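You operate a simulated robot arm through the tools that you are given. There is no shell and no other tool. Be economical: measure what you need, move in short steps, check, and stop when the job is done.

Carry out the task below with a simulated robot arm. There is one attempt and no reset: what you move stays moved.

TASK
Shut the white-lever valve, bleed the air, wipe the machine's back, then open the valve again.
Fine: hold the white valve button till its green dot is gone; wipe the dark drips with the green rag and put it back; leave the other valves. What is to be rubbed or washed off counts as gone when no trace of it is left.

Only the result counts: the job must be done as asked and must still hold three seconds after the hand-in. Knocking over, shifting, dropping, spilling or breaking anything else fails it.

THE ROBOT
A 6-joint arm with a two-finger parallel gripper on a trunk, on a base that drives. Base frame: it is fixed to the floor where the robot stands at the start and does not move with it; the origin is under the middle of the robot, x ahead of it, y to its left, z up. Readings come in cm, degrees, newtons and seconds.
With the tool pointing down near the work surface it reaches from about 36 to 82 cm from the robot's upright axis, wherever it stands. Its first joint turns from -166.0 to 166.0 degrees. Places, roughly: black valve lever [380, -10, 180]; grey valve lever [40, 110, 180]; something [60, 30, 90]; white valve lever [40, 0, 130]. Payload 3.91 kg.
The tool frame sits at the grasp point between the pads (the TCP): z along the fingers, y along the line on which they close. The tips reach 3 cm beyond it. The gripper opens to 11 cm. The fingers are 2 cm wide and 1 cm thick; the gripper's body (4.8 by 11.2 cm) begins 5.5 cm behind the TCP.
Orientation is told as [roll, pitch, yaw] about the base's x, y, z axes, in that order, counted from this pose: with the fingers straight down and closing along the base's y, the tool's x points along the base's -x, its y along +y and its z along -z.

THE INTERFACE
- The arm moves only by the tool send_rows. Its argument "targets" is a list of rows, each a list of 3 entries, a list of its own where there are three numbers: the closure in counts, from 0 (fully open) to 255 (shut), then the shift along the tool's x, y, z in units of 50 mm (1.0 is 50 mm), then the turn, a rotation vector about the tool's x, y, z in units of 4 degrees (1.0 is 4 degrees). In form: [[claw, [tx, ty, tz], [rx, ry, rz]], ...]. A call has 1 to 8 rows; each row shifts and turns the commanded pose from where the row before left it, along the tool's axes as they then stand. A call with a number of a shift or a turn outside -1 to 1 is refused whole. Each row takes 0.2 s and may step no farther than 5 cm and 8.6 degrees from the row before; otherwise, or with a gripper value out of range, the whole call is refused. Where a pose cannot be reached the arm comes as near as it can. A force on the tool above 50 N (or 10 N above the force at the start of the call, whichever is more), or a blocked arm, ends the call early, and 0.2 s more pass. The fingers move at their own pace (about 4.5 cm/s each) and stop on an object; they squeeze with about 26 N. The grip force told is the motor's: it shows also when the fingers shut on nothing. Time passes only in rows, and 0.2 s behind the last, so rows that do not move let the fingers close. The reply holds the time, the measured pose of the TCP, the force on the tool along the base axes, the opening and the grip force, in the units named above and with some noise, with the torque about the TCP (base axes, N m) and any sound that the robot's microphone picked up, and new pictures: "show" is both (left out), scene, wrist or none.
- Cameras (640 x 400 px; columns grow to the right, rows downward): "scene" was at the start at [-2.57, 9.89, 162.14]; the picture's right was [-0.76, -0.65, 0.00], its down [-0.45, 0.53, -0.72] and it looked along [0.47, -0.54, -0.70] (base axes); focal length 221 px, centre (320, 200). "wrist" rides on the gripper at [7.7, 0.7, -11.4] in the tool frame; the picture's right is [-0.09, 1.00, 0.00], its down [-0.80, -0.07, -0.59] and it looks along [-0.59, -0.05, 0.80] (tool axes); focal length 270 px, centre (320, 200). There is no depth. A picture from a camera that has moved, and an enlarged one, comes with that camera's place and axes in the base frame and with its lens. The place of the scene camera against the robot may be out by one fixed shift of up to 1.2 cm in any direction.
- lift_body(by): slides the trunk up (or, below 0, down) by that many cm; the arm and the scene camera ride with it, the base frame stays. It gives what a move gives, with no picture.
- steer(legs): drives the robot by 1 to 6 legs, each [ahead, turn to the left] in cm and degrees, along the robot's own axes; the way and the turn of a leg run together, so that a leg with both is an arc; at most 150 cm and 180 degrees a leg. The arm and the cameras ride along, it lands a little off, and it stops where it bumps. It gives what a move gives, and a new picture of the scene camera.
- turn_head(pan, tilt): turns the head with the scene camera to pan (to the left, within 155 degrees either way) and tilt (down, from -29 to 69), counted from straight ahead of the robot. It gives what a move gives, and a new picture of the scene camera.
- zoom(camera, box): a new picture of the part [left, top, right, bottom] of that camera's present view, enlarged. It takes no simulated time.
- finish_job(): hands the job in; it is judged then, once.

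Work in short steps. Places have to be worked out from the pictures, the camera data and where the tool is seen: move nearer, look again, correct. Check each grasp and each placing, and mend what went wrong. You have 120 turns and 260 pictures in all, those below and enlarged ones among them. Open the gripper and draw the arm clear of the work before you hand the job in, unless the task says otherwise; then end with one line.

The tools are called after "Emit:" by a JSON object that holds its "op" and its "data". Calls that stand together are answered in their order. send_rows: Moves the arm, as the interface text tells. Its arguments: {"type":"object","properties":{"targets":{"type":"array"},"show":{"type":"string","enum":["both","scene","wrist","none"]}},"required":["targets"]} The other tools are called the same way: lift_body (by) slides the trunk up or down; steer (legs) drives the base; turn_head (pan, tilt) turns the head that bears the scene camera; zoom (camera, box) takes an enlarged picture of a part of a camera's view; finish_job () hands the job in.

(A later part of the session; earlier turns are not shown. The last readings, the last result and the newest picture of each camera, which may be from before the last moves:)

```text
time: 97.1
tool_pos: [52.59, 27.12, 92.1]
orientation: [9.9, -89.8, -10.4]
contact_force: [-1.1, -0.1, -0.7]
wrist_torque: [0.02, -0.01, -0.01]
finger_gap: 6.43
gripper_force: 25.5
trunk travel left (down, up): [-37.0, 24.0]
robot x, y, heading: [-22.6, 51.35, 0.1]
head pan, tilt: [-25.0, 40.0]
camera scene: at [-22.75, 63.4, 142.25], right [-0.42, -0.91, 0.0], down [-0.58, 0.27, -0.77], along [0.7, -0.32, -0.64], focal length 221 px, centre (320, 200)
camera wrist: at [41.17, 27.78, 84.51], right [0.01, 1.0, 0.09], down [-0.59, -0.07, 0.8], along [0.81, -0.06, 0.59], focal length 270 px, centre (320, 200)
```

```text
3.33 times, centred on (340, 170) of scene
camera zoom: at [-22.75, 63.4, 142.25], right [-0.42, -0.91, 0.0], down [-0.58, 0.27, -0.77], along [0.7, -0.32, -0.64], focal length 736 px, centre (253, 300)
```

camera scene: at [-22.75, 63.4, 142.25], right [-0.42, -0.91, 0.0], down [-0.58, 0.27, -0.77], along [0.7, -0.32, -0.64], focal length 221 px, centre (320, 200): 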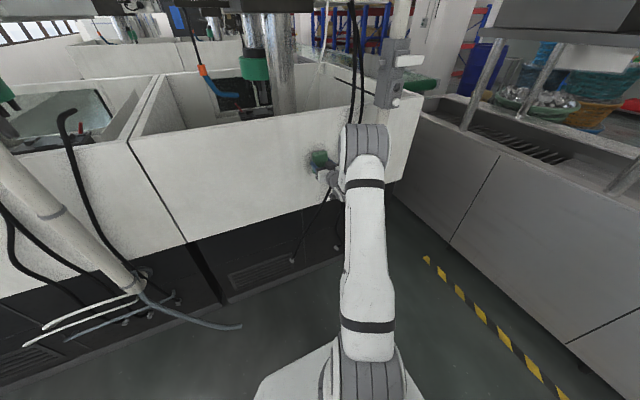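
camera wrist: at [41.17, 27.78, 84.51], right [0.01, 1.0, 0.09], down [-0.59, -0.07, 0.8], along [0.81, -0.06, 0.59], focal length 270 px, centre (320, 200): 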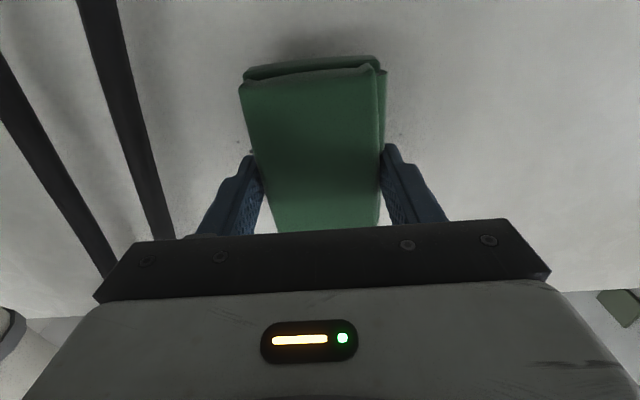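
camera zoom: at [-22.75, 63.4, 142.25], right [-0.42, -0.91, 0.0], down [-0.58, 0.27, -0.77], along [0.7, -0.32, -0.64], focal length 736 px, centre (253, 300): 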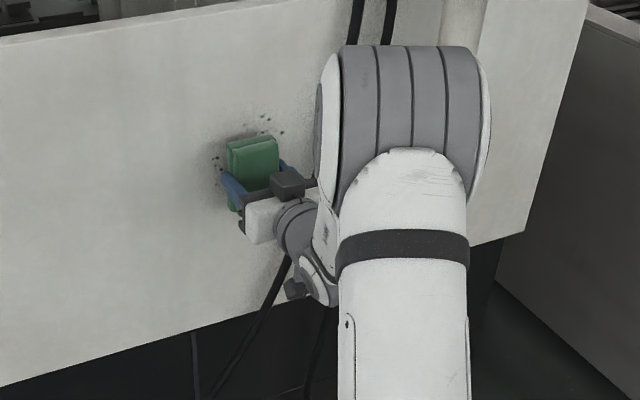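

The rag is right in front of the drips. I press it on gently.

Emit:
{"op": "send_rows", "data": {"targets": [[255, [0, 0, 0.5], [0, 0, 0]], [255, [0, 0, 0.1], [0, 0, 0]], [255, [0, 0, 0.06], [0, 0, 0]], [255, [0, 0, 0], [0, 0, 0]]], "show": "none"}}

```text
time: 98.1
tool_pos: [55.38, 26.98, 92.06]
orientation: [29.9, -89.8, -30.4]
contact_force: [-33.1, 1.3, -7.7]
wrist_torque: [0.0, 0.1, 0.2]
finger_gap: 6.46
gripper_force: 25.7
trunk travel left (down, up): [-37.0, 24.0]
robot x, y, heading: [-22.46, 51.08, 0.1]
head pan, tilt: [-25.0, 40.0]
```

Contact with 33 N; I ease off slightly and wipe left, then right.

Emit:
{"op": "send_rows", "data": {"targets": [[255, [0, 0, -0.05], [0, 0, 0]], [255, [0, 0.25, 0], [0, 0, 0]], [255, [0, 0.25, 0], [0, 0, 0]], [255, [0, 0.25, 0], [0, 0, 0]], [255, [0, 0.25, 0], [0, 0, 0]], [255, [0, 0, 0], [0, 0, 0]]]}}

Emit:
{"op": "zoom", "data": {"camera": "scene", "box": [270, 110, 410, 230]}}

```text
time: 99.5
tool_pos: [55.52, 32.28, 92.14]
orientation: [-8.3, -89.9, 7.9]
contact_force: [0.9, 0.5, 0.3]
wrist_torque: [0.03, 0.01, 0.01]
finger_gap: 6.44
gripper_force: 26.1
trunk travel left (down, up): [-37.0, 24.0]
robot x, y, heading: [-23.09, 50.96, 0.2]
head pan, tilt: [-25.0, 40.0]
camera scene: at [-22.77, 63.41, 142.24], right [-0.42, -0.91, 0.0], down [-0.58, 0.27, -0.77], along [0.7, -0.32, -0.64], focal length 221 px, centre (320, 200)
camera wrist: at [44.24, 32.95, 84.5], right [0.01, 1.0, 0.09], down [-0.59, -0.07, 0.8], along [0.8, -0.06, 0.59], focal length 270 px, centre (320, 200)
```

scene: 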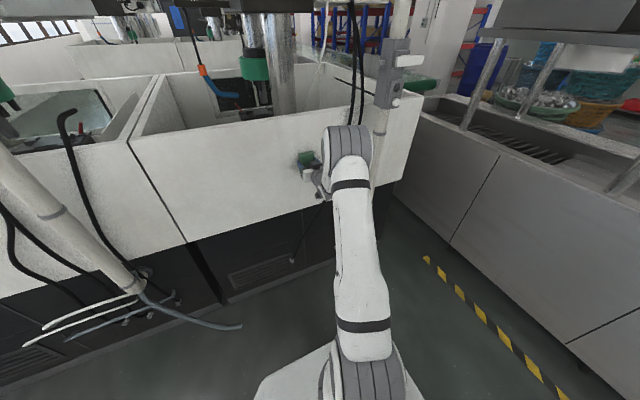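
wrist: 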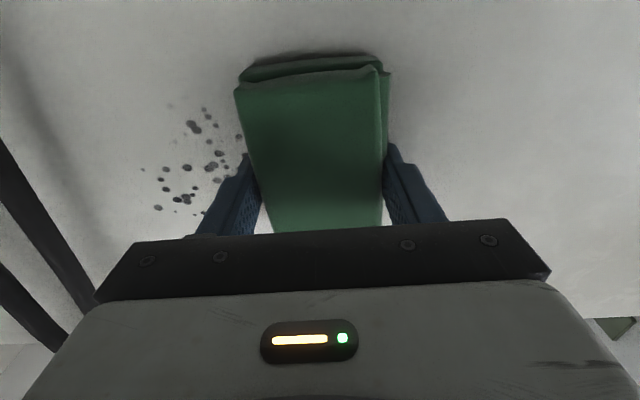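

```text
3.33 times, centred on (340, 170) of scene
camera zoom: at [-22.77, 63.41, 142.24], right [-0.42, -0.91, 0.0], down [-0.58, 0.27, -0.77], along [0.7, -0.32, -0.64], focal length 736 px, centre (253, 300)
```

zoom: 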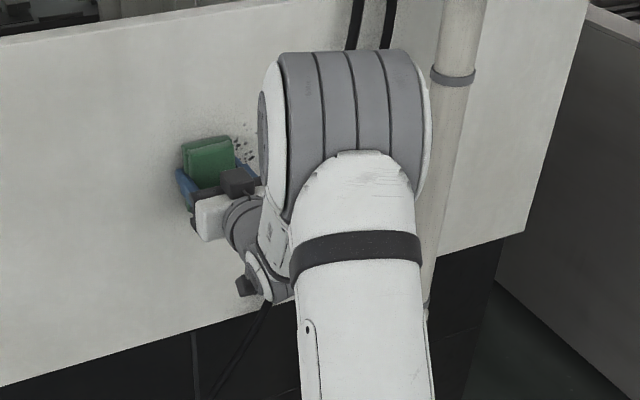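

Contact has become light; drips remain at y 20–27. I press a bit more and sweep right to y≈23.

Emit:
{"op": "send_rows", "data": {"targets": [[255, [0, 0, 0.06], [0, 0, 0]], [255, [0, -0.25, 0], [0, 0, 0]], [255, [0, -0.25, 0], [0, 0, 0]], [255, [0, -0.25, 0], [0, 0, 0]], [255, [0, -0.25, 0], [0, 0, 0]], [255, [0, -0.25, 0], [0, 0, 0]], [255, [0, -0.25, 0], [0, 0, 0]], [255, [0, -0.25, 0], [0, 0, 0]]]}}

```text
time: 101.3
tool_pos: [55.52, 23.45, 92.47]
orientation: [-115.9, -89.9, 115.5]
contact_force: [-32.4, 12.8, 0.7]
wrist_torque: [0.2, 0.23, 1.02]
finger_gap: 6.47
gripper_force: 25.9
trunk travel left (down, up): [-37.0, 24.0]
robot x, y, heading: [-22.59, 51.27, 0.2]
head pan, tilt: [-25.0, 40.0]
camera scene: at [-23.19, 63.58, 142.23], right [-0.42, -0.91, 0.0], down [-0.58, 0.27, -0.77], along [0.7, -0.32, -0.64], focal length 221 px, centre (320, 200)
camera wrist: at [44.23, 24.22, 84.69], right [0.01, 1.0, 0.09], down [-0.6, -0.07, 0.8], along [0.8, -0.06, 0.59], focal length 270 px, centre (320, 200)
```

scene: 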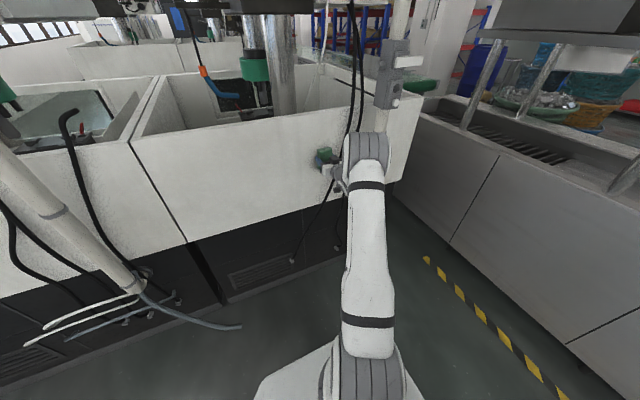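
wrist: 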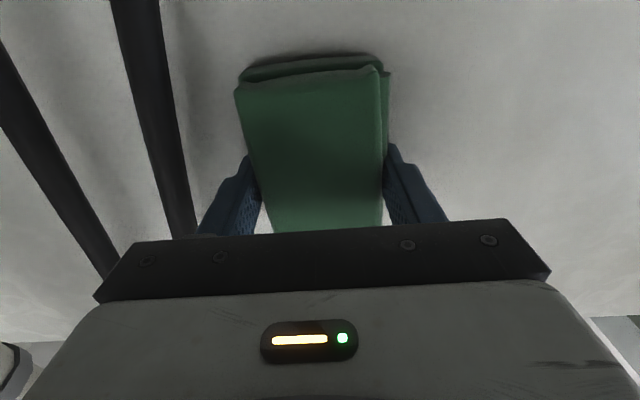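

The right side looks clean. I sweep back left, shifted up 2 cm, to cover the top drips.

Emit:
{"op": "send_rows", "data": {"targets": [[255, [-0.2, 0, -0.02], [0, 0, 0]], [255, [-0.2, 0, 0], [0, 0, 0]], [255, [0, 0.28, 0], [0, 0, 0]], [255, [0, 0.28, 0], [0, 0, 0]], [255, [0, 0.28, 0], [0, 0, 0]], [255, [0, 0.28, 0], [0, 0, 0]], [255, [0, 0.28, 0], [0, 0, 0]], [255, [0, 0.28, 0], [0, 0, 0]]]}}

Emit:
{"op": "zoom", "data": {"camera": "scene", "box": [270, 110, 410, 230]}}

Emit:
{"op": "zoom", "data": {"camera": "wrist", "box": [80, 20, 280, 240]}}

```text
time: 103.1
tool_pos: [55.52, 31.42, 94.29]
orientation: [80.3, -89.9, -81.1]
contact_force: [-23.1, -22.6, 0.1]
wrist_torque: [0.05, -0.01, 0.25]
finger_gap: 6.42
gripper_force: 26.5
trunk travel left (down, up): [-37.0, 24.0]
robot x, y, heading: [-22.69, 51.09, 0.3]
head pan, tilt: [-25.0, 40.0]
camera scene: at [-23.14, 63.12, 142.26], right [-0.42, -0.91, 0.0], down [-0.58, 0.27, -0.77], along [0.7, -0.32, -0.64], focal length 221 px, centre (320, 200)
camera wrist: at [44.26, 32.15, 86.52], right [0.01, 1.0, 0.09], down [-0.59, -0.07, 0.8], along [0.8, -0.06, 0.59], focal length 270 px, centre (320, 200)
```

scene: 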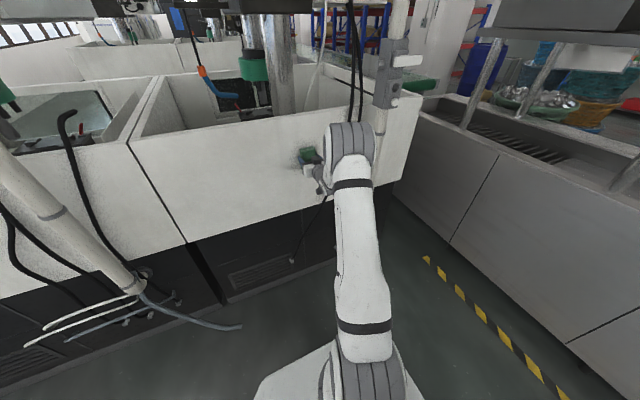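
wrist: 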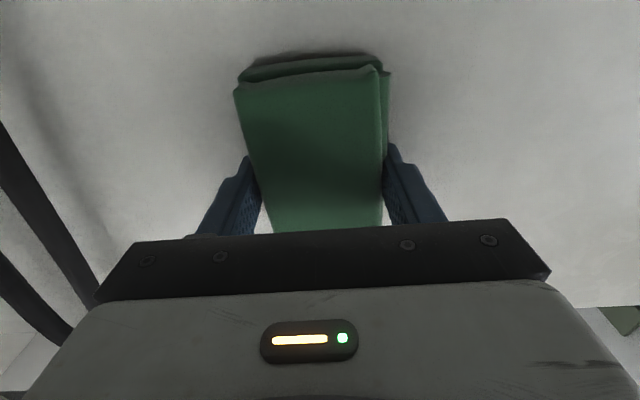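

```text
3.33 times, centred on (340, 170) of scene
camera zoom: at [-23.14, 63.12, 142.26], right [-0.42, -0.91, 0.0], down [-0.58, 0.27, -0.77], along [0.7, -0.32, -0.64], focal length 736 px, centre (253, 300)
```

zoom: 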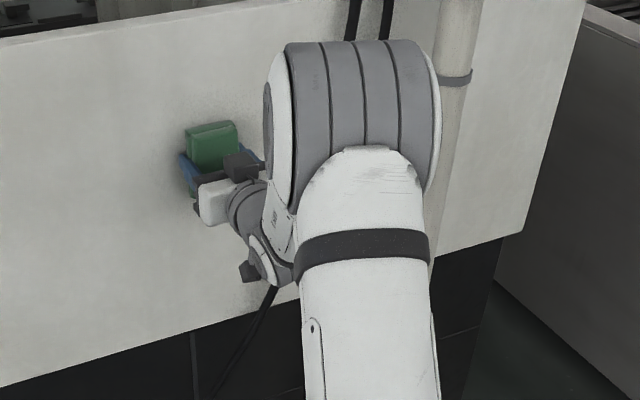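

```text
1.82 times, centred on (180, 130) of wrist
camera zoom: at [44.26, 32.15, 86.52], right [0.01, 1.0, 0.09], down [-0.59, -0.07, 0.8], along [0.8, -0.06, 0.59], focal length 491 px, centre (574, 327)
```

zoom: 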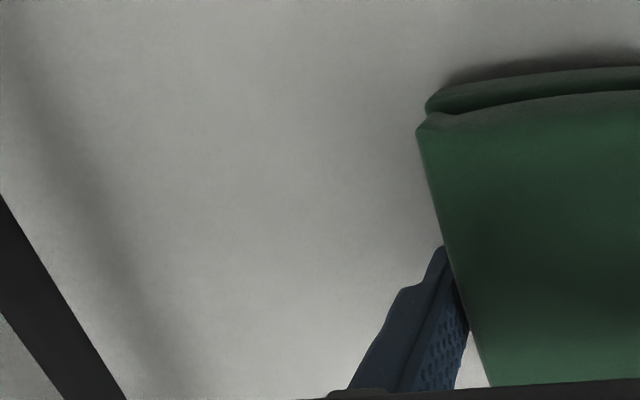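

It looks clean. One more thorough pass, lower, going right; then back off and inspect.

Emit:
{"op": "send_rows", "data": {"targets": [[255, [0, 0.3, 0], [0, 0, 0]], [255, [0.4, 0, 0], [0, 0, 0]], [255, [0.35, 0, 0], [0, 0, 0]], [255, [0, -0.35, 0], [0, 0, 0]], [255, [0, -0.35, 0], [0, 0, 0]], [255, [0, -0.35, 0], [0, 0, 0]], [255, [0, -0.35, 0], [0, 0, 0]], [255, [0, -0.35, 0], [0, 0, 0]]], "show": "none"}}

Emit:
{"op": "send_rows", "data": {"targets": [[255, [0, -0.15, 0], [0, 0, 0]], [255, [-0.35, 0, 0], [0, 0, 0]], [255, [-0.25, 0.2, 0], [0, 0, 0]], [255, [0, 0, -0.4], [0, 0, 0]], [255, [0, 0, -0.8], [0, 0, 0]], [255, [0, 0, -0.8], [0, 0, 0]], [255, [0, 0, 0], [0, 0, 0]]]}}

Emit:
{"op": "zoom", "data": {"camera": "scene", "box": [270, 110, 410, 230]}}

```text
time: 104.2
tool_pos: [55.72, 30.96, 90.05]
orientation: [14.0, -89.7, -14.3]
contact_force: [-8.9, -2.9, 1.8]
wrist_torque: [0.03, -0.21, 0.24]
finger_gap: 6.43
gripper_force: 25.9
trunk travel left (down, up): [-37.0, 24.0]
robot x, y, heading: [-22.6, 50.9, 0.4]
head pan, tilt: [-25.0, 40.0]
stopped in row 5: the force on the tool passed its limit (the readings are from after the stop); the commanded pose is now the measured one
```

```text
time: 105.8
tool_pos: [45.96, 31.04, 93.13]
orientation: [6.1, -89.6, -6.4]
contact_force: [0.1, -0.7, -0.6]
wrist_torque: [0.0, -0.01, -0.01]
finger_gap: 6.45
gripper_force: 25.9
trunk travel left (down, up): [-37.0, 24.0]
robot x, y, heading: [-22.69, 51.23, 0.2]
head pan, tilt: [-25.0, 40.0]
camera scene: at [-22.79, 63.4, 142.24], right [-0.42, -0.91, 0.0], down [-0.58, 0.27, -0.77], along [0.7, -0.32, -0.64], focal length 221 px, centre (320, 200)
camera wrist: at [34.56, 31.76, 85.58], right [0.01, 1.0, 0.09], down [-0.59, -0.07, 0.8], along [0.81, -0.06, 0.59], focal length 270 px, centre (320, 200)
```

scene: 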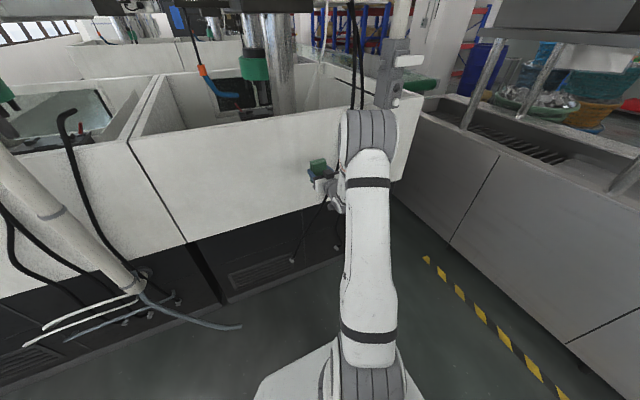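
wrist: 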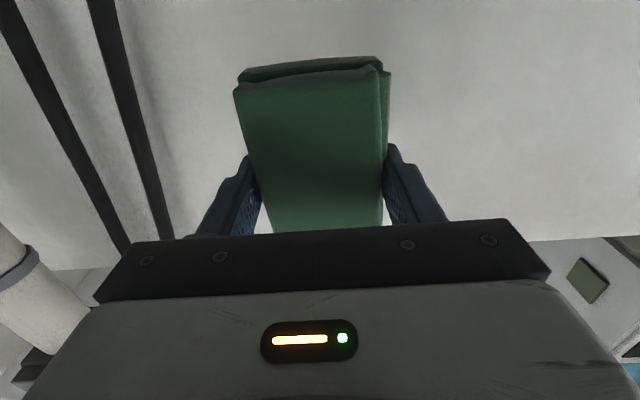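

```text
3.33 times, centred on (340, 170) of scene
camera zoom: at [-22.79, 63.4, 142.24], right [-0.42, -0.91, 0.0], down [-0.58, 0.27, -0.77], along [0.7, -0.32, -0.64], focal length 736 px, centre (253, 300)
```

zoom: 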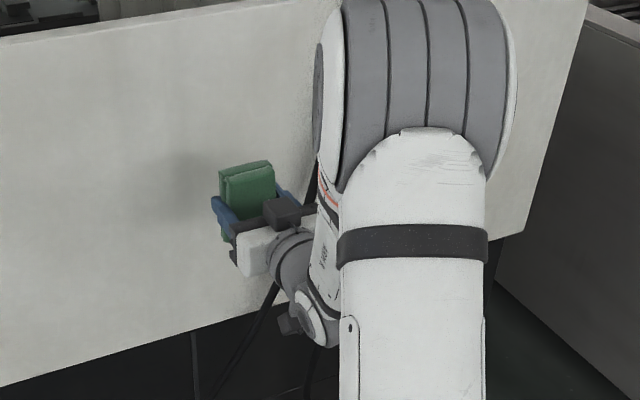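

No marks visible so far. I raise the trunk back up and check the wall unobstructed.

Emit:
{"op": "lift_body", "data": {"by": 20.5}}

Emit:
{"op": "zoom", "data": {"camera": "scene", "box": [250, 150, 370, 270]}}

```text
time: 108.1
tool_pos: [46.06, 31.03, 113.6]
orientation: [7.9, -89.5, -8.1]
contact_force: [-0.3, -0.3, -0.6]
wrist_torque: [0.02, 0.01, 0.01]
finger_gap: 6.44
gripper_force: 26.0
trunk travel left (down, up): [-57.5, 3.5]
robot x, y, heading: [-22.87, 51.19, 0.4]
head pan, tilt: [-25.0, 40.0]
```

```text
3.33 times, centred on (310, 210) of scene
camera zoom: at [-22.75, 63.4, 162.74], right [-0.42, -0.91, 0.0], down [-0.58, 0.27, -0.77], along [0.7, -0.32, -0.64], focal length 736 px, centre (353, 167)
```

zoom: 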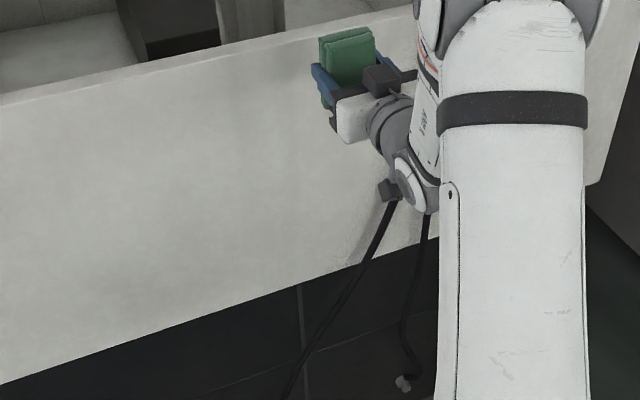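

The spot itself is hidden behind the gripper. I pitch the tool back down and pull the arm in, then look again.

Emit:
{"op": "send_rows", "data": {"targets": [[255, [0, 0, 0], [0, 1, 0]], [255, [0, 0, 0], [0, 1, 0]], [255, [0, 0, 0], [0, 1, 0]], [255, [0, 0, 0], [0, 1, 0]], [255, [0, 0, 0], [0, 1, 0]], [255, [0, 0, 0], [0, 1, 0]], [255, [0, 0, 0], [0, 1, 0]], [255, [0, 0, 0], [0, 1, 0]]], "show": "none"}}

Emit:
{"op": "send_rows", "data": {"targets": [[255, [0, 0, 0], [0, 1, 0]], [255, [0, 0, 0], [0, 1, 0]], [255, [0, 0, 0], [0, 1, 0]], [255, [0, 0, 0], [0, 1, 0]], [255, [0, 0, 0], [0, 1, 0]], [255, [0, 0, 0], [0, 1, 0]], [255, [0, 0, 0], [0, 1, 0]], [255, [0, 0, 0], [0, 1, 0]]], "show": "none"}}

Emit:
{"op": "send_rows", "data": {"targets": [[255, [0, 0, 0], [0, 1, 0]], [255, [0, 0, 0], [0, 1, 0]], [255, [0, 0, 0], [0, 1, 0]], [255, [0, 0, 0], [0, 1, 0]], [255, [0, 0, 0], [0, 1, 0]], [255, [0, 0, 0], [0, 1, 0]], [255, [0, 0, 0], [0, 0.5, 0]], [255, [0.3, 0, 0], [0, 0, 0]]], "show": "none"}}

Emit:
{"op": "send_rows", "data": {"targets": [[255, [0.9, 0, 0], [0, 0, 0]], [255, [0.9, 0, 0], [0, 0, 0]], [255, [0.9, 0, 0], [0, 0, 0]], [255, [0.9, 0, 0], [0, 0, 0]], [255, [0.9, 0, 0], [0, 0, 0]], [255, [0, 0, 0], [0, 0, 0]]]}}

Emit:
{"op": "zoom", "data": {"camera": "scene", "box": [250, 130, 390, 250]}}

```text
time: 109.9
tool_pos: [45.9, 31.14, 113.69]
orientation: [0.2, -57.5, -0.4]
contact_force: [-0.5, 0.0, -1.0]
wrist_torque: [0.02, 0.02, 0.04]
finger_gap: 6.44
gripper_force: 26.1
trunk travel left (down, up): [-57.5, 3.5]
robot x, y, heading: [-22.91, 51.16, 0.3]
head pan, tilt: [-25.0, 40.0]
```

```text
time: 111.7
tool_pos: [46.0, 31.06, 113.57]
orientation: [0.1, -25.5, -0.5]
contact_force: [0.0, 0.6, -1.4]
wrist_torque: [0.02, -0.01, 0.01]
finger_gap: 6.45
gripper_force: 25.5
trunk travel left (down, up): [-57.5, 3.5]
robot x, y, heading: [-22.64, 51.06, 0.0]
head pan, tilt: [-25.0, 40.0]
```

```text
time: 113.5
tool_pos: [44.38, 31.03, 113.69]
orientation: [0.0, 0.4, -0.3]
contact_force: [0.4, 0.3, -0.7]
wrist_torque: [0.02, -0.01, 0.01]
finger_gap: 6.44
gripper_force: 26.3
trunk travel left (down, up): [-57.5, 3.5]
robot x, y, heading: [-22.64, 50.95, 0.2]
head pan, tilt: [-25.0, 40.0]
```

```text
time: 114.9
tool_pos: [22.1, 31.31, 113.7]
orientation: [0.0, 0.4, -0.4]
contact_force: [0.2, -0.8, -0.9]
wrist_torque: [0.0, -0.01, 0.0]
finger_gap: 6.42
gripper_force: 26.1
trunk travel left (down, up): [-57.5, 3.5]
robot x, y, heading: [-22.38, 51.56, 0.2]
head pan, tilt: [-25.0, 40.0]
camera scene: at [-22.69, 63.39, 162.74], right [-0.42, -0.91, 0.0], down [-0.58, 0.27, -0.77], along [0.7, -0.32, -0.64], focal length 221 px, centre (320, 200)
camera wrist: at [14.54, 32.04, 125.27], right [0.09, 1.0, 0.0], down [0.8, -0.08, 0.59], along [0.59, -0.05, -0.81], focal length 270 px, centre (320, 200)
```

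scene: 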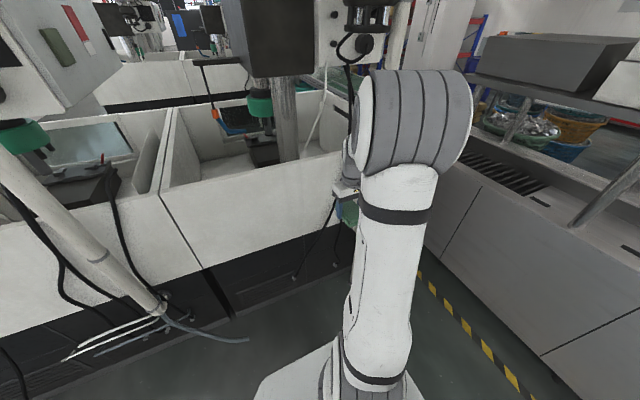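
wrist: 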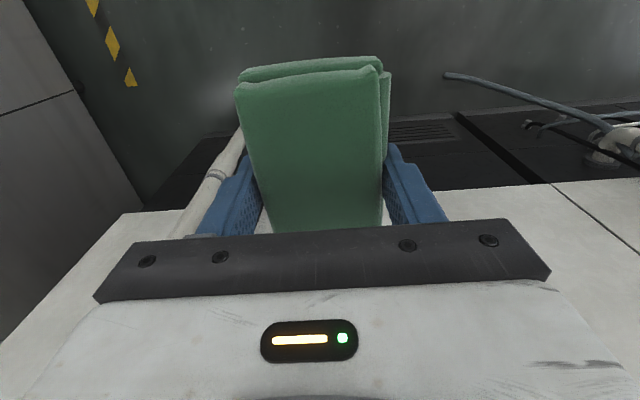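

```text
3.33 times, centred on (320, 190) of scene
camera zoom: at [-22.69, 63.39, 162.74], right [-0.42, -0.91, 0.0], down [-0.58, 0.27, -0.77], along [0.7, -0.32, -0.64], focal length 736 px, centre (320, 233)
```

zoom: 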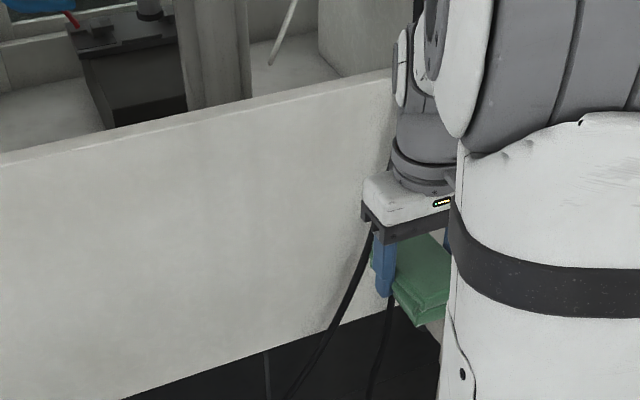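

The wall looks clean at the drip spot; a tight zoom to be sure no trace remains.

Emit:
{"op": "zoom", "data": {"camera": "scene", "box": [290, 175, 340, 215]}}

```text
10.00 times, centred on (315, 195) of scene
camera zoom: at [-22.69, 63.39, 162.74], right [-0.42, -0.91, 0.0], down [-0.58, 0.27, -0.77], along [0.7, -0.32, -0.64], focal length 2210 px, centre (370, 250)
```

zoom: 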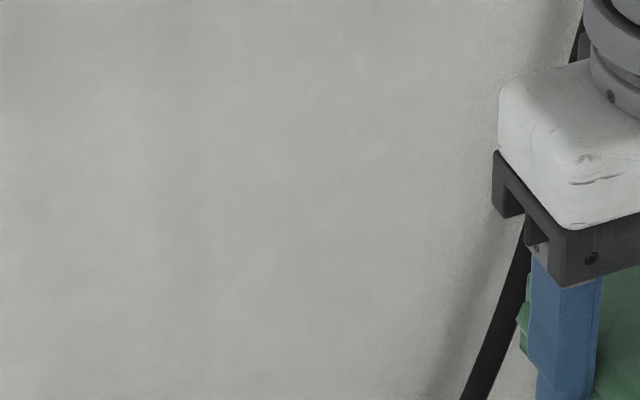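

All clean. Now I return the rag: turn to heading ~70, reverse to about [-41,1], then turn to -52.

Emit:
{"op": "steer", "data": {"legs": [[0, 70], [-53.5, 0], [0, -122]]}}

Emit:
{"op": "turn_head", "data": {"pan": -15, "tilt": 45}}

```text
time: 126.0
tool_pos: [-26.89, -45.62, 113.75]
orientation: [0.0, 0.4, -50.1]
contact_force: [-1.0, -0.3, -1.1]
wrist_torque: [0.0, 0.02, 0.01]
finger_gap: 6.42
gripper_force: 26.0
trunk travel left (down, up): [-57.5, 3.5]
robot x, y, heading: [-38.35, 3.36, -49.8]
head pan, tilt: [-25.0, 40.0]
camera scene: at [-29.32, 11.62, 162.74], right [-0.96, -0.27, 0.0], down [-0.17, 0.62, -0.77], along [0.2, -0.74, -0.64], focal length 221 px, centre (320, 200)
```

scene: 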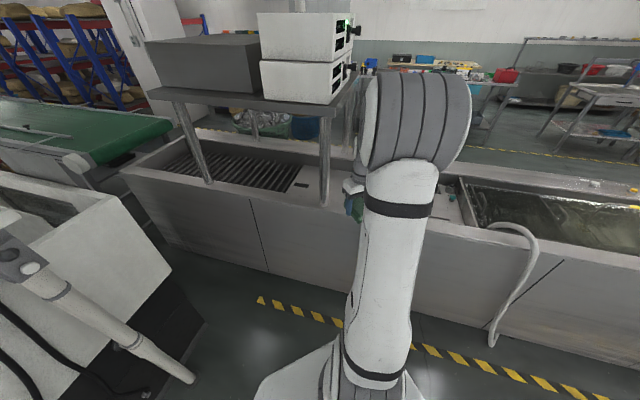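

```text
time: 126.7
tool_pos: [-26.81, -45.55, 113.76]
orientation: [0.0, 0.4, -50.0]
contact_force: [-0.4, 0.7, -0.4]
wrist_torque: [-0.02, -0.02, -0.02]
finger_gap: 6.44
gripper_force: 25.3
trunk travel left (down, up): [-57.5, 3.5]
robot x, y, heading: [-37.96, 3.4, -49.6]
head pan, tilt: [-15.0, 45.0]
camera scene: at [-28.05, 12.58, 162.01], right [-0.9, -0.43, 0.0], down [-0.3, 0.64, -0.71], along [0.3, -0.64, -0.71], focal length 221 px, centre (320, 200)
```

scene: 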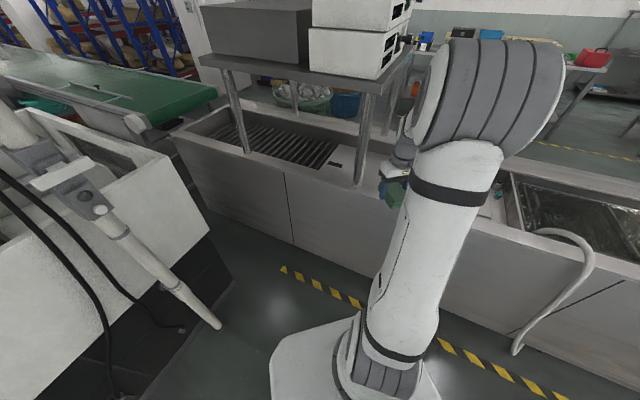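

Robot at [-38,3.4]. I square the yaw and move above the rag's place.

Emit:
{"op": "send_rows", "data": {"targets": [[255, [0, 0, 0], [0, 0, -1]], [255, [0, 0, 0], [0, 0, -1]], [255, [0, 0, 0], [0, 0, -1]], [255, [0, 0, 0], [0, 0, -1]], [255, [0, 0, 0], [0, 0, -1]], [255, [0, 0, 0], [0, 0, -1]], [255, [0, 0, 0], [0, 0, -1]], [255, [0, 0, 0], [0, 0, -1]]], "show": "none"}}

Emit:
{"op": "send_rows", "data": {"targets": [[255, [0, 0, 0], [0, 0, -1]], [255, [0, 0, 0], [0, 0, -1]], [255, [0, 0, 0], [0, 0, -1]], [255, [0, 0, 0], [0, 0, -1]], [255, [0, 0, 0], [0, 0, -0.5]]], "show": "none"}}

Emit:
{"op": "send_rows", "data": {"targets": [[255, [0.08, -0.95, 0], [0, -0.1, 0]], [255, [0.08, -0.95, 0], [0, 0, 0]], [255, [0.08, -0.95, 0], [0, 0, 0]], [255, [0.08, -0.95, 0], [0, 0, 0]], [255, [0.08, -0.95, 0], [0, 0, 0]], [255, [0, -0.9, 0], [0, 0, 0]], [255, [0, 0, 0], [0, 0, 0]]], "show": "wrist"}}

```text
time: 128.5
tool_pos: [-26.96, -45.67, 113.73]
orientation: [0.3, 0.2, -18.1]
contact_force: [0.0, 0.4, -0.3]
wrist_torque: [-0.02, -0.01, 0.04]
finger_gap: 6.45
gripper_force: 26.0
trunk travel left (down, up): [-57.5, 3.5]
robot x, y, heading: [-37.68, 3.87, -49.5]
head pan, tilt: [-15.0, 45.0]
```

```text
time: 129.7
tool_pos: [-26.94, -45.74, 113.86]
orientation: [0.3, 0.2, 0.1]
contact_force: [-0.2, -0.5, -0.7]
wrist_torque: [-0.01, -0.04, 0.0]
finger_gap: 6.43
gripper_force: 26.8
trunk travel left (down, up): [-57.5, 3.5]
robot x, y, heading: [-38.0, 3.76, -49.6]
head pan, tilt: [-15.0, 45.0]
```

```text
time: 131.3
tool_pos: [-29.15, -73.81, 113.81]
orientation: [0.4, -0.1, -0.1]
contact_force: [-0.6, 0.0, -1.3]
wrist_torque: [-0.02, -0.02, -0.03]
finger_gap: 6.44
gripper_force: 26.6
trunk travel left (down, up): [-57.5, 3.5]
robot x, y, heading: [-37.85, 3.52, -49.6]
head pan, tilt: [-15.0, 45.0]
camera wrist: at [-36.79, -73.28, 125.23], right [0.09, 1.0, 0.01], down [0.8, -0.08, 0.6], along [0.59, -0.05, -0.8], focal length 270 px, centre (320, 200)
```

wrist: 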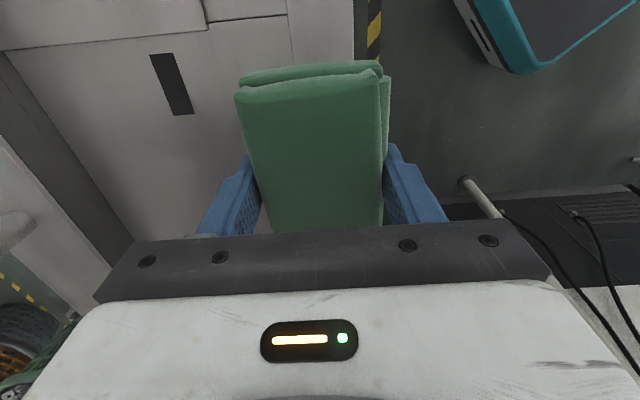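

Now lower to just above the surface: z≈91.

Emit:
{"op": "send_rows", "data": {"targets": [[255, [-0.06, -0.21, 0.8], [0, 0, 0]], [255, [0, 0, 0.9], [0, 0, 0]], [255, [0, 0, 0.9], [0, 0, 0]], [255, [0, 0, 0.9], [0, 0, 0]], [255, [0, 0, 0.9], [0, 0, 0]], [255, [0, 0, 0.1], [0, 0, 0]], [255, [0, 0, 0], [0, 0, 0]]], "show": "wrist"}}

```text
time: 132.9
tool_pos: [-28.66, -74.71, 90.96]
orientation: [0.2, -0.2, -0.1]
contact_force: [-0.4, -0.7, 0.0]
wrist_torque: [0.04, 0.0, 0.0]
finger_gap: 6.46
gripper_force: 26.3
trunk travel left (down, up): [-57.5, 3.5]
robot x, y, heading: [-37.81, 3.69, -49.5]
head pan, tilt: [-15.0, 45.0]
camera wrist: at [-36.31, -74.15, 102.48], right [0.09, 1.0, 0.01], down [0.8, -0.08, 0.6], along [0.59, -0.05, -0.8], focal length 270 px, centre (320, 200)
```

wrist: 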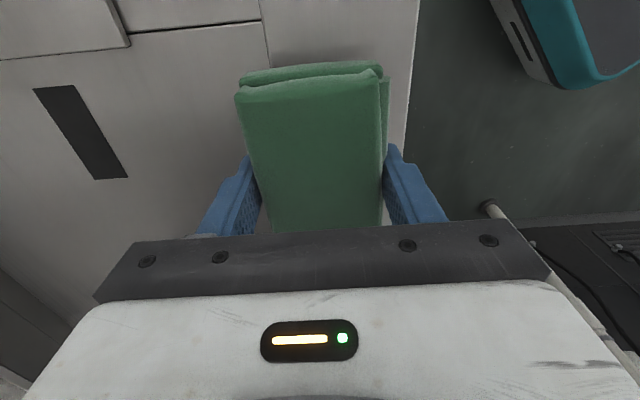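

I lower in 3 mm steps until it touches.

Emit:
{"op": "send_rows", "data": {"targets": [[255, [-0.03, -0.03, 0.1], [0, 0, 0]], [255, [0, 0, 0.06], [0, 0, 0]], [255, [0, 0, 0.04], [0, 0, 0]], [255, [0, 0, 0], [0, 0, 0]]], "show": "none"}}

```text
time: 133.9
tool_pos: [-28.61, -74.88, 90.11]
orientation: [0.3, -0.2, -0.2]
contact_force: [-0.4, -0.4, -1.3]
wrist_torque: [0.01, 0.05, 0.01]
finger_gap: 6.44
gripper_force: 25.6
trunk travel left (down, up): [-57.5, 3.5]
robot x, y, heading: [-37.7, 3.39, -49.6]
head pan, tilt: [-15.0, 45.0]
```

Emit:
{"op": "send_rows", "data": {"targets": [[255, [0, 0, 0.06], [0, 0, 0]], [255, [0, 0, 0.04], [0, 0, 0]], [255, [0, 0, 0], [0, 0, 0]]], "show": "none"}}

```text
time: 134.7
tool_pos: [-28.52, -75.07, 89.64]
orientation: [0.3, -0.2, -0.1]
contact_force: [-0.4, -0.1, -0.9]
wrist_torque: [0.01, 0.0, 0.02]
finger_gap: 6.42
gripper_force: 25.5
trunk travel left (down, up): [-57.5, 3.5]
robot x, y, heading: [-37.91, 3.23, -49.6]
head pan, tilt: [-15.0, 45.0]
```

Emit:
{"op": "send_rows", "data": {"targets": [[255, [0, 0, 0.04], [0, 0, 0]], [255, [0, 0, 0.04], [0, 0, 0]], [255, [0, 0, 0], [0, 0, 0]]], "show": "none"}}

```text
time: 135.5
tool_pos: [-28.39, -74.82, 89.18]
orientation: [0.4, -0.2, -0.1]
contact_force: [-0.2, 0.8, -0.5]
wrist_torque: [0.0, 0.0, -0.03]
finger_gap: 6.44
gripper_force: 25.8
trunk travel left (down, up): [-57.5, 3.5]
robot x, y, heading: [-37.93, 3.68, -49.6]
head pan, tilt: [-15.0, 45.0]
```

Emit:
{"op": "send_rows", "data": {"targets": [[255, [0, 0, 0.04], [0, 0, 0]], [255, [0, 0, 0.03], [0, 0, 0]], [255, [0, 0, 0], [0, 0, 0]]], "show": "wrist"}}

```text
time: 136.3
tool_pos: [-28.44, -75.08, 89.15]
orientation: [0.1, -0.2, 0.0]
contact_force: [1.4, -1.9, 10.4]
wrist_torque: [-0.22, 0.47, 0.07]
finger_gap: 6.46
gripper_force: 26.1
trunk travel left (down, up): [-57.5, 3.5]
robot x, y, heading: [-38.01, 3.69, -49.8]
head pan, tilt: [-15.0, 45.0]
camera wrist: at [-36.08, -74.33, 100.47], right [0.09, 1.0, 0.0], down [0.8, -0.07, 0.6], along [0.59, -0.05, -0.8], focal length 270 px, centre (320, 200)
```

wrist: 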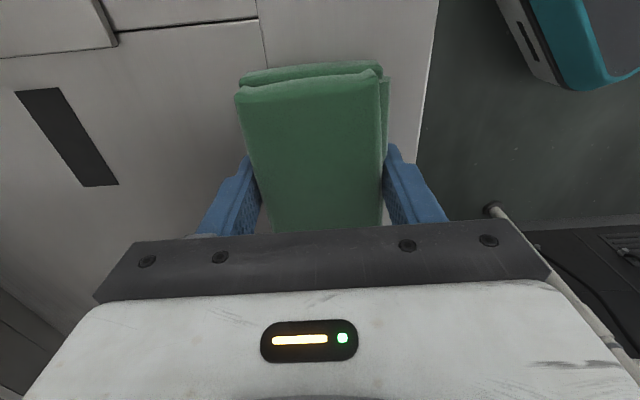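

Touchdown with 10 N at practically the original spot. I open and retreat upward.

Emit:
{"op": "send_rows", "data": {"targets": [[255, [0, 0, -0.03], [0, 0, 0]], [0, [0, 0, 0], [0, 0, 0]], [0, [0, 0, 0], [0, 0, 0]], [0, [0, 0, 0], [0, 0, 0]], [0, [0, 0, 0], [0, 0, 0]], [0, [0, 0, -0.5], [0, 0, 0]], [0, [0, 0, -0.9], [0, 0, 0]], [0, [0, 0, -0.9], [0, 0, 0]]], "show": "wrist"}}

```text
time: 138.1
tool_pos: [-28.29, -74.95, 100.41]
orientation: [0.4, -0.3, -0.1]
contact_force: [-0.5, 0.5, -0.1]
wrist_torque: [-0.04, 0.01, -0.02]
finger_gap: 10.99
gripper_force: 0.0
trunk travel left (down, up): [-57.5, 3.5]
robot x, y, heading: [-37.96, 3.35, -49.7]
head pan, tilt: [-15.0, 45.0]
camera wrist: at [-36.0, -74.27, 112.05], right [0.09, 1.0, 0.01], down [0.8, -0.08, 0.6], along [0.59, -0.05, -0.8], focal length 270 px, centre (320, 200)
```

wrist: 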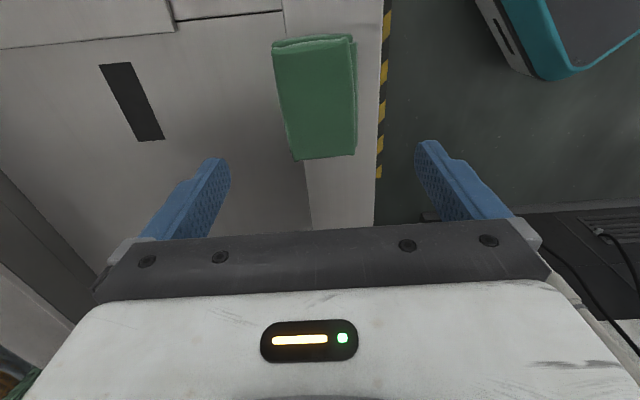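

The rag lies back in its place. Now to reopen the valve: I raise and retract the arm, then turn the base back toward the valve.

Emit:
{"op": "send_rows", "data": {"targets": [[0, [0, 0, -0.95], [0, 0, 0]], [0, [0, 0, -0.95], [0, 0, 0]], [0, [0, 0, -0.95], [0, 0, 0]], [255, [0.1, 0.9, -0.3], [0, 0, 0]], [255, [0.1, 0.9, -0.3], [0, 0, 0]], [255, [0.1, 0.9, -0.3], [0, 0, 0]], [255, [0.1, 0.9, -0.3], [0, 0, 0]], [255, [0.1, 0.9, -0.3], [0, 0, 0]]], "show": "none"}}

Emit:
{"op": "steer", "data": {"legs": [[0, 67]]}}

Emit:
{"op": "turn_head", "data": {"pan": -20, "tilt": 30}}

```text
time: 139.9
tool_pos: [-31.09, -52.48, 122.21]
orientation: [0.2, -0.3, 0.0]
contact_force: [0.7, 0.0, 0.1]
wrist_torque: [-0.01, 0.02, 0.01]
finger_gap: 0.3
gripper_force: 0.1
trunk travel left (down, up): [-57.5, 3.5]
robot x, y, heading: [-37.76, 3.34, -49.8]
head pan, tilt: [-15.0, 45.0]
```

```text
time: 143.2
tool_pos: [15.71, -13.62, 122.1]
orientation: [0.4, -0.2, 65.6]
contact_force: [-0.2, -0.4, -0.1]
wrist_torque: [0.0, 0.01, -0.01]
finger_gap: 0.0
gripper_force: 26.0
trunk travel left (down, up): [-57.5, 3.5]
robot x, y, heading: [-37.32, 0.85, 15.8]
head pan, tilt: [-15.0, 45.0]
camera scene: at [-40.98, 13.95, 162.03], right [0.01, -1.0, 0.0], down [-0.71, -0.01, -0.71], along [0.71, 0.01, -0.71], focal length 221 px, centre (320, 200)
```

scene: 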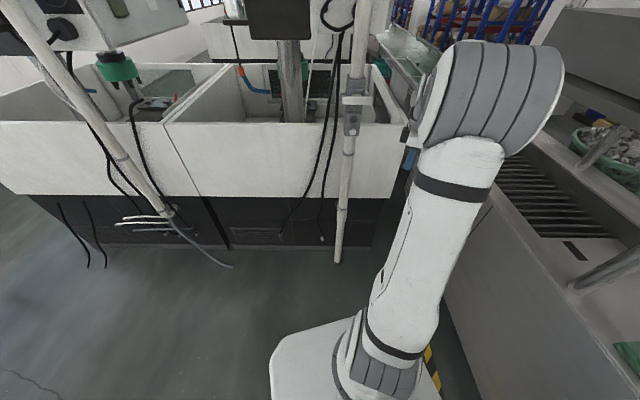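

```text
time: 143.9
tool_pos: [15.67, -13.73, 122.2]
orientation: [0.4, -0.2, 65.5]
contact_force: [-0.2, -0.2, -0.1]
wrist_torque: [-0.02, 0.0, 0.03]
finger_gap: 0.03
gripper_force: 26.6
trunk travel left (down, up): [-57.5, 3.5]
robot x, y, heading: [-37.38, 0.78, 15.7]
head pan, tilt: [-20.0, 30.0]
camera scene: at [-40.1, 13.15, 164.28], right [-0.08, -1.0, 0.0], down [-0.5, 0.04, -0.87], along [0.86, -0.07, -0.5], focal length 221 px, centre (320, 200)
```

scene: 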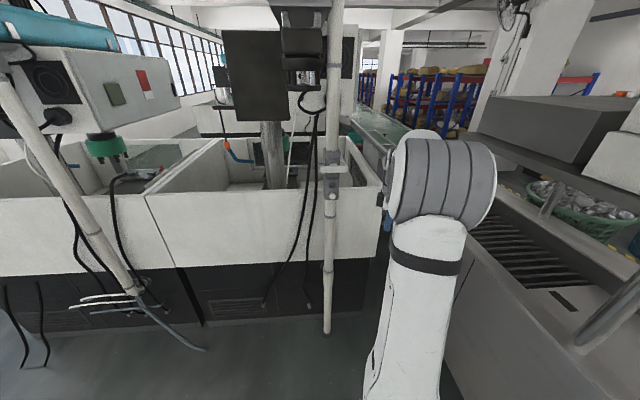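

I back up 6 cm, then bring the tool yaw to 18° as before.

Emit:
{"op": "steer", "data": {"legs": [[-6, 0]]}}

Emit:
{"op": "send_rows", "data": {"targets": [[255, [0, 0, 0], [0, 0, 1]], [255, [0, 0, 0], [0, 0, 1]], [255, [0, 0, 0], [0, 0, 1]], [255, [0, 0, 0], [0, 0, 1]], [255, [0, 0, 0], [0, 0, 1]], [255, [0, 0, 0], [0, 0, 1]], [255, [0, 0, 0], [0, 0, 1]], [255, [0, 0, 0], [0, 0, 1]]], "show": "none"}}

Emit:
{"op": "send_rows", "data": {"targets": [[255, [0, 0, 0], [0, 0, 1]], [255, [0, 0, 0], [0, 0, 1]], [255, [0, 0, 0], [0, 0, 1]], [255, [0, 0, 0], [0, 0, 0.9]]], "show": "none"}}

```text
time: 144.9
tool_pos: [9.72, -15.17, 122.31]
orientation: [0.3, -0.3, 65.6]
contact_force: [0.6, -0.6, -0.5]
wrist_torque: [0.0, 0.0, 0.0]
finger_gap: 0.0
gripper_force: 25.9
trunk travel left (down, up): [-57.5, 3.5]
robot x, y, heading: [-43.12, -1.03, 15.3]
head pan, tilt: [-20.0, 30.0]
camera scene: at [-46.25, 11.54, 164.28], right [-0.08, -1.0, 0.0], down [-0.5, 0.04, -0.87], along [0.86, -0.07, -0.5], focal length 221 px, centre (320, 200)
```

scene: 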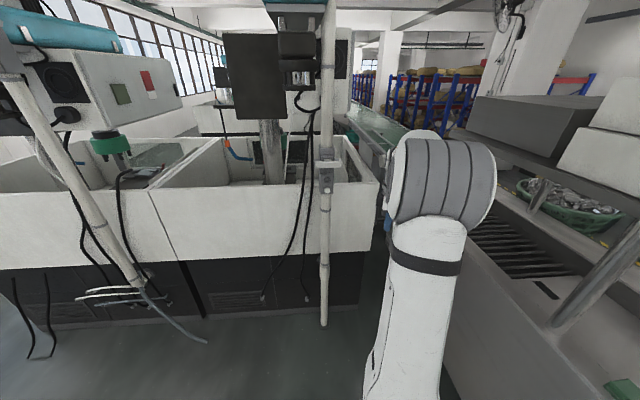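

```text
time: 146.7
tool_pos: [9.93, -15.28, 122.3]
orientation: [0.3, 0.0, 33.5]
contact_force: [0.9, 1.2, 0.6]
wrist_torque: [0.01, 0.01, -0.01]
finger_gap: 0.0
gripper_force: 26.3
trunk travel left (down, up): [-57.5, 3.5]
robot x, y, heading: [-43.54, -0.62, 15.9]
head pan, tilt: [-20.0, 30.0]
```

```text
time: 147.7
tool_pos: [9.68, -15.17, 122.14]
orientation: [0.3, 0.0, 17.8]
contact_force: [-0.9, 0.6, 1.4]
wrist_torque: [0.0, 0.0, -0.01]
finger_gap: 0.0
gripper_force: 26.8
trunk travel left (down, up): [-57.5, 3.5]
robot x, y, heading: [-43.56, -1.04, 15.5]
head pan, tilt: [-20.0, 30.0]
```

Now move to about [22,5,134] and pitch the tool to -70.

Emit:
{"op": "send_rows", "data": {"targets": [[255, [-0.593, 0.52, -0.393], [0, 0, 0]], [255, [-0.593, 0.52, -0.393], [0, 0, 0]], [255, [-0.593, 0.52, -0.393], [0, 0, 0]], [255, [-0.593, 0.52, -0.393], [0, 0, 0]], [255, [-0.593, 0.52, -0.393], [0, 0, 0]], [255, [-0.593, 0.52, -0.393], [0, 0, 0]], [255, [0, 0, 0], [0, -1, 0]], [255, [0, 0, 0], [0, -1, 0]]], "show": "none"}}

Emit:
{"op": "send_rows", "data": {"targets": [[255, [0, 0, 0], [0, -1, 0]], [255, [0, 0, 0], [0, -1, 0]], [255, [0, 0, 0], [0, -1, 0]], [255, [0, 0, 0], [0, -1, 0]], [255, [0, 0, 0], [0, -1, 0]], [255, [0, 0, 0], [0, -1, 0]], [255, [0, 0, 0], [0, -1, 0]], [255, [0, 0, 0], [0, -1, 0]]], "show": "none"}}

Emit:
{"op": "send_rows", "data": {"targets": [[255, [0, 0, 0], [0, -1, 0]], [255, [0, 0, 0], [0, -1, 0]], [255, [0, 0, 0], [0, -1, 0]], [255, [0, 0, 0], [0, -1, 0]], [255, [0, 0, 0], [0, -1, 0]], [255, [0, 0, 0], [0, -1, 0]], [255, [0, 0, 0], [0, -1, 0]], [255, [0, 0, 0], [0, -0.5, 0]]]}}

```text
time: 149.5
tool_pos: [22.03, 4.99, 133.9]
orientation: [0.5, -7.9, 18.0]
contact_force: [-0.7, 0.1, -0.4]
wrist_torque: [-0.02, -0.02, -0.03]
finger_gap: 0.02
gripper_force: 26.0
trunk travel left (down, up): [-57.5, 3.5]
robot x, y, heading: [-43.37, -0.89, 15.6]
head pan, tilt: [-20.0, 30.0]
```

```text
time: 151.3
tool_pos: [21.86, 4.94, 133.93]
orientation: [0.4, -39.9, 17.7]
contact_force: [0.6, 0.3, -0.5]
wrist_torque: [-0.05, 0.0, -0.02]
finger_gap: 0.0
gripper_force: 25.4
trunk travel left (down, up): [-57.5, 3.5]
robot x, y, heading: [-43.41, -0.97, 15.8]
head pan, tilt: [-20.0, 30.0]
```

```text
time: 153.1
tool_pos: [21.94, 4.96, 133.98]
orientation: [1.1, -69.9, 17.0]
contact_force: [0.1, -1.1, -0.5]
wrist_torque: [0.0, 0.03, 0.02]
finger_gap: 0.0
gripper_force: 25.5
trunk travel left (down, up): [-57.5, 3.5]
robot x, y, heading: [-43.64, -0.65, 15.6]
head pan, tilt: [-20.0, 30.0]
camera scene: at [-46.07, 11.59, 164.28], right [-0.08, -1.0, 0.0], down [-0.5, 0.04, -0.87], along [0.86, -0.07, -0.5], focal length 221 px, centre (320, 200)
camera wrist: at [9.07, 1.47, 130.73], right [-0.28, 0.96, 0.09], down [-0.25, -0.16, 0.96], along [0.93, 0.24, 0.28], focal length 270 px, centre (320, 200)
```

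scene: 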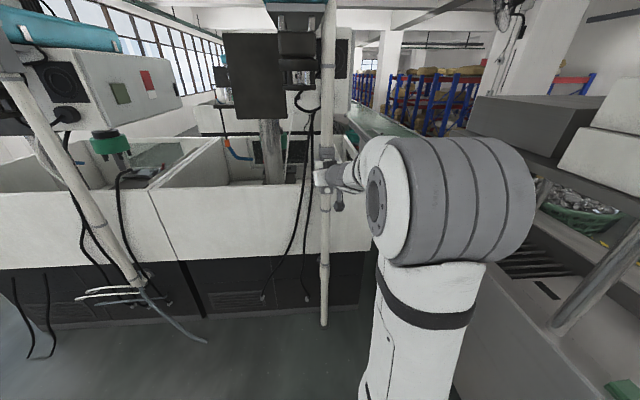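
wrist: 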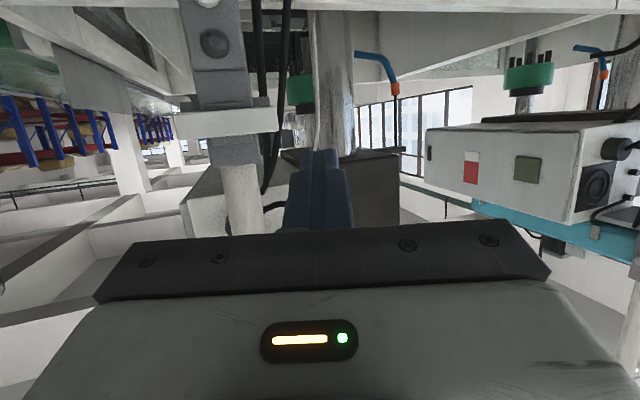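

The lever (y -5…6, z≈130) is still shut, and I plan to push its left end down. First I bring the finger above the left end.

Emit:
{"op": "send_rows", "data": {"targets": [[255, [-0.34, -0.333, 0.79], [0, 0, 0]], [255, [-0.34, -0.333, 0.79], [0, 0, 0]], [255, [-0.34, -0.333, 0.79], [0, 0, 0]], [255, [-0.34, -0.333, 0.79], [0, 0, 0]], [255, [0, 0, 0], [0, 0, 0]]]}}

Emit:
{"op": "zoom", "data": {"camera": "scene", "box": [290, 120, 390, 210]}}

```text
time: 154.3
tool_pos: [40.31, 3.87, 134.86]
orientation: [1.0, -69.8, 17.0]
contact_force: [-0.9, 0.3, -0.5]
wrist_torque: [0.01, 0.0, 0.02]
finger_gap: 0.01
gripper_force: 26.5
trunk travel left (down, up): [-57.5, 3.5]
robot x, y, heading: [-43.35, -0.92, 15.8]
head pan, tilt: [-20.0, 30.0]
camera scene: at [-46.15, 11.59, 164.28], right [-0.08, -1.0, 0.0], down [-0.5, 0.04, -0.87], along [0.86, -0.07, -0.5], focal length 221 px, centre (320, 200)
camera wrist: at [27.44, 0.26, 131.65], right [-0.28, 0.96, 0.09], down [-0.25, -0.16, 0.96], along [0.93, 0.24, 0.28], focal length 270 px, centre (320, 200)
```

scene: 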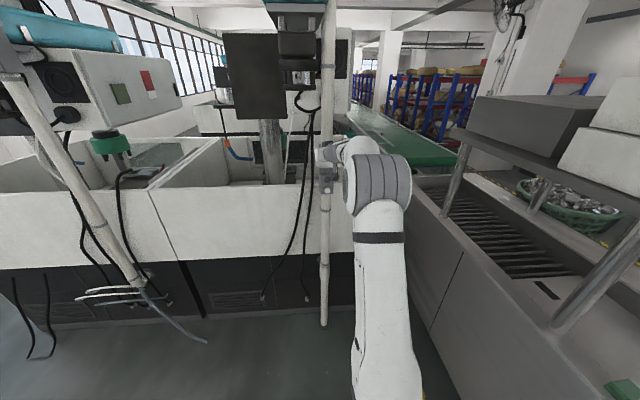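
wrist: 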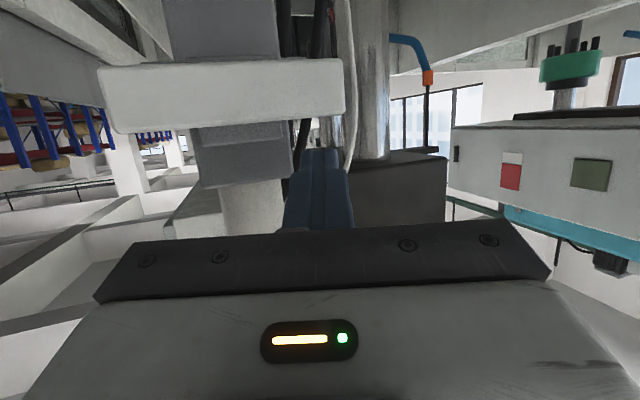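

```text
4.44 times, centred on (340, 165) of scene
camera zoom: at [-46.15, 11.59, 164.28], right [-0.08, -1.0, 0.0], down [-0.5, 0.04, -0.87], along [0.86, -0.07, -0.5], focal length 982 px, centre (231, 356)
```

zoom: 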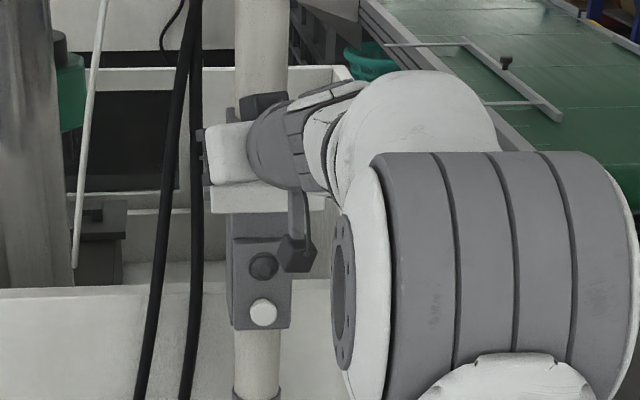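

The finger is above the left end. I push down along the arc's first half.

Emit:
{"op": "send_rows", "data": {"targets": [[255, [0.169, 0, 0.062], [0, 0, 0]], [255, [0.169, 0, 0.062], [0, 0, 0]], [255, [0.21, 0.03, 0.095], [0, 0, 0]], [255, [0.21, 0.03, 0.095], [0, 0, 0]], [255, [0.1, 0, 0.04], [0, 0, 0]]]}}

```text
time: 155.5
tool_pos: [40.38, 4.51, 130.23]
orientation: [1.0, -70.0, 17.0]
contact_force: [0.1, 0.9, 0.4]
wrist_torque: [-0.02, 0.0, -0.03]
finger_gap: 0.0
gripper_force: 26.1
trunk travel left (down, up): [-57.5, 3.5]
robot x, y, heading: [-43.44, -0.91, 16.0]
head pan, tilt: [-20.0, 30.0]
camera scene: at [-46.06, 11.59, 164.28], right [-0.08, -1.0, 0.0], down [-0.5, 0.04, -0.87], along [0.86, -0.07, -0.5], focal length 221 px, centre (320, 200)
camera wrist: at [27.51, 0.91, 127.03], right [-0.28, 0.96, 0.09], down [-0.24, -0.16, 0.96], along [0.93, 0.24, 0.28], focal length 270 px, centre (320, 200)
```

scene: 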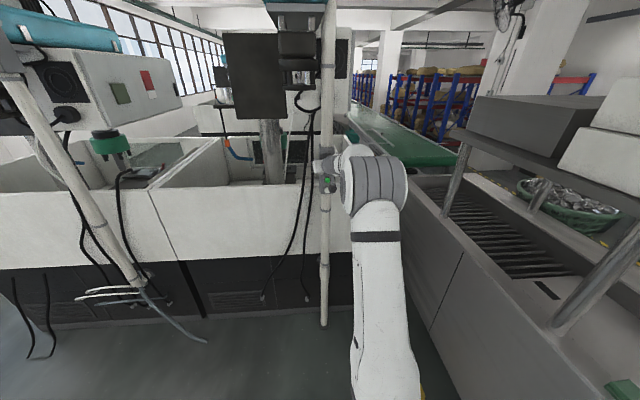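
wrist: 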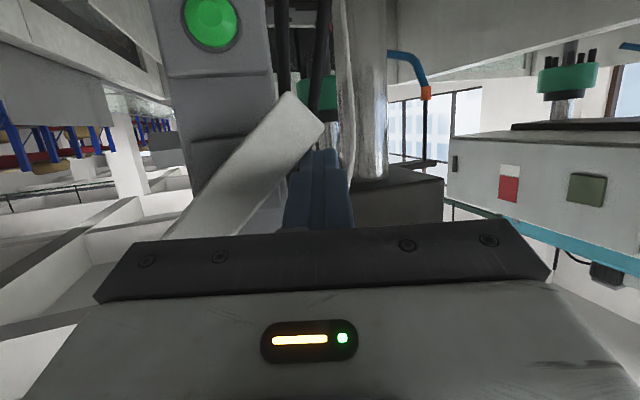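

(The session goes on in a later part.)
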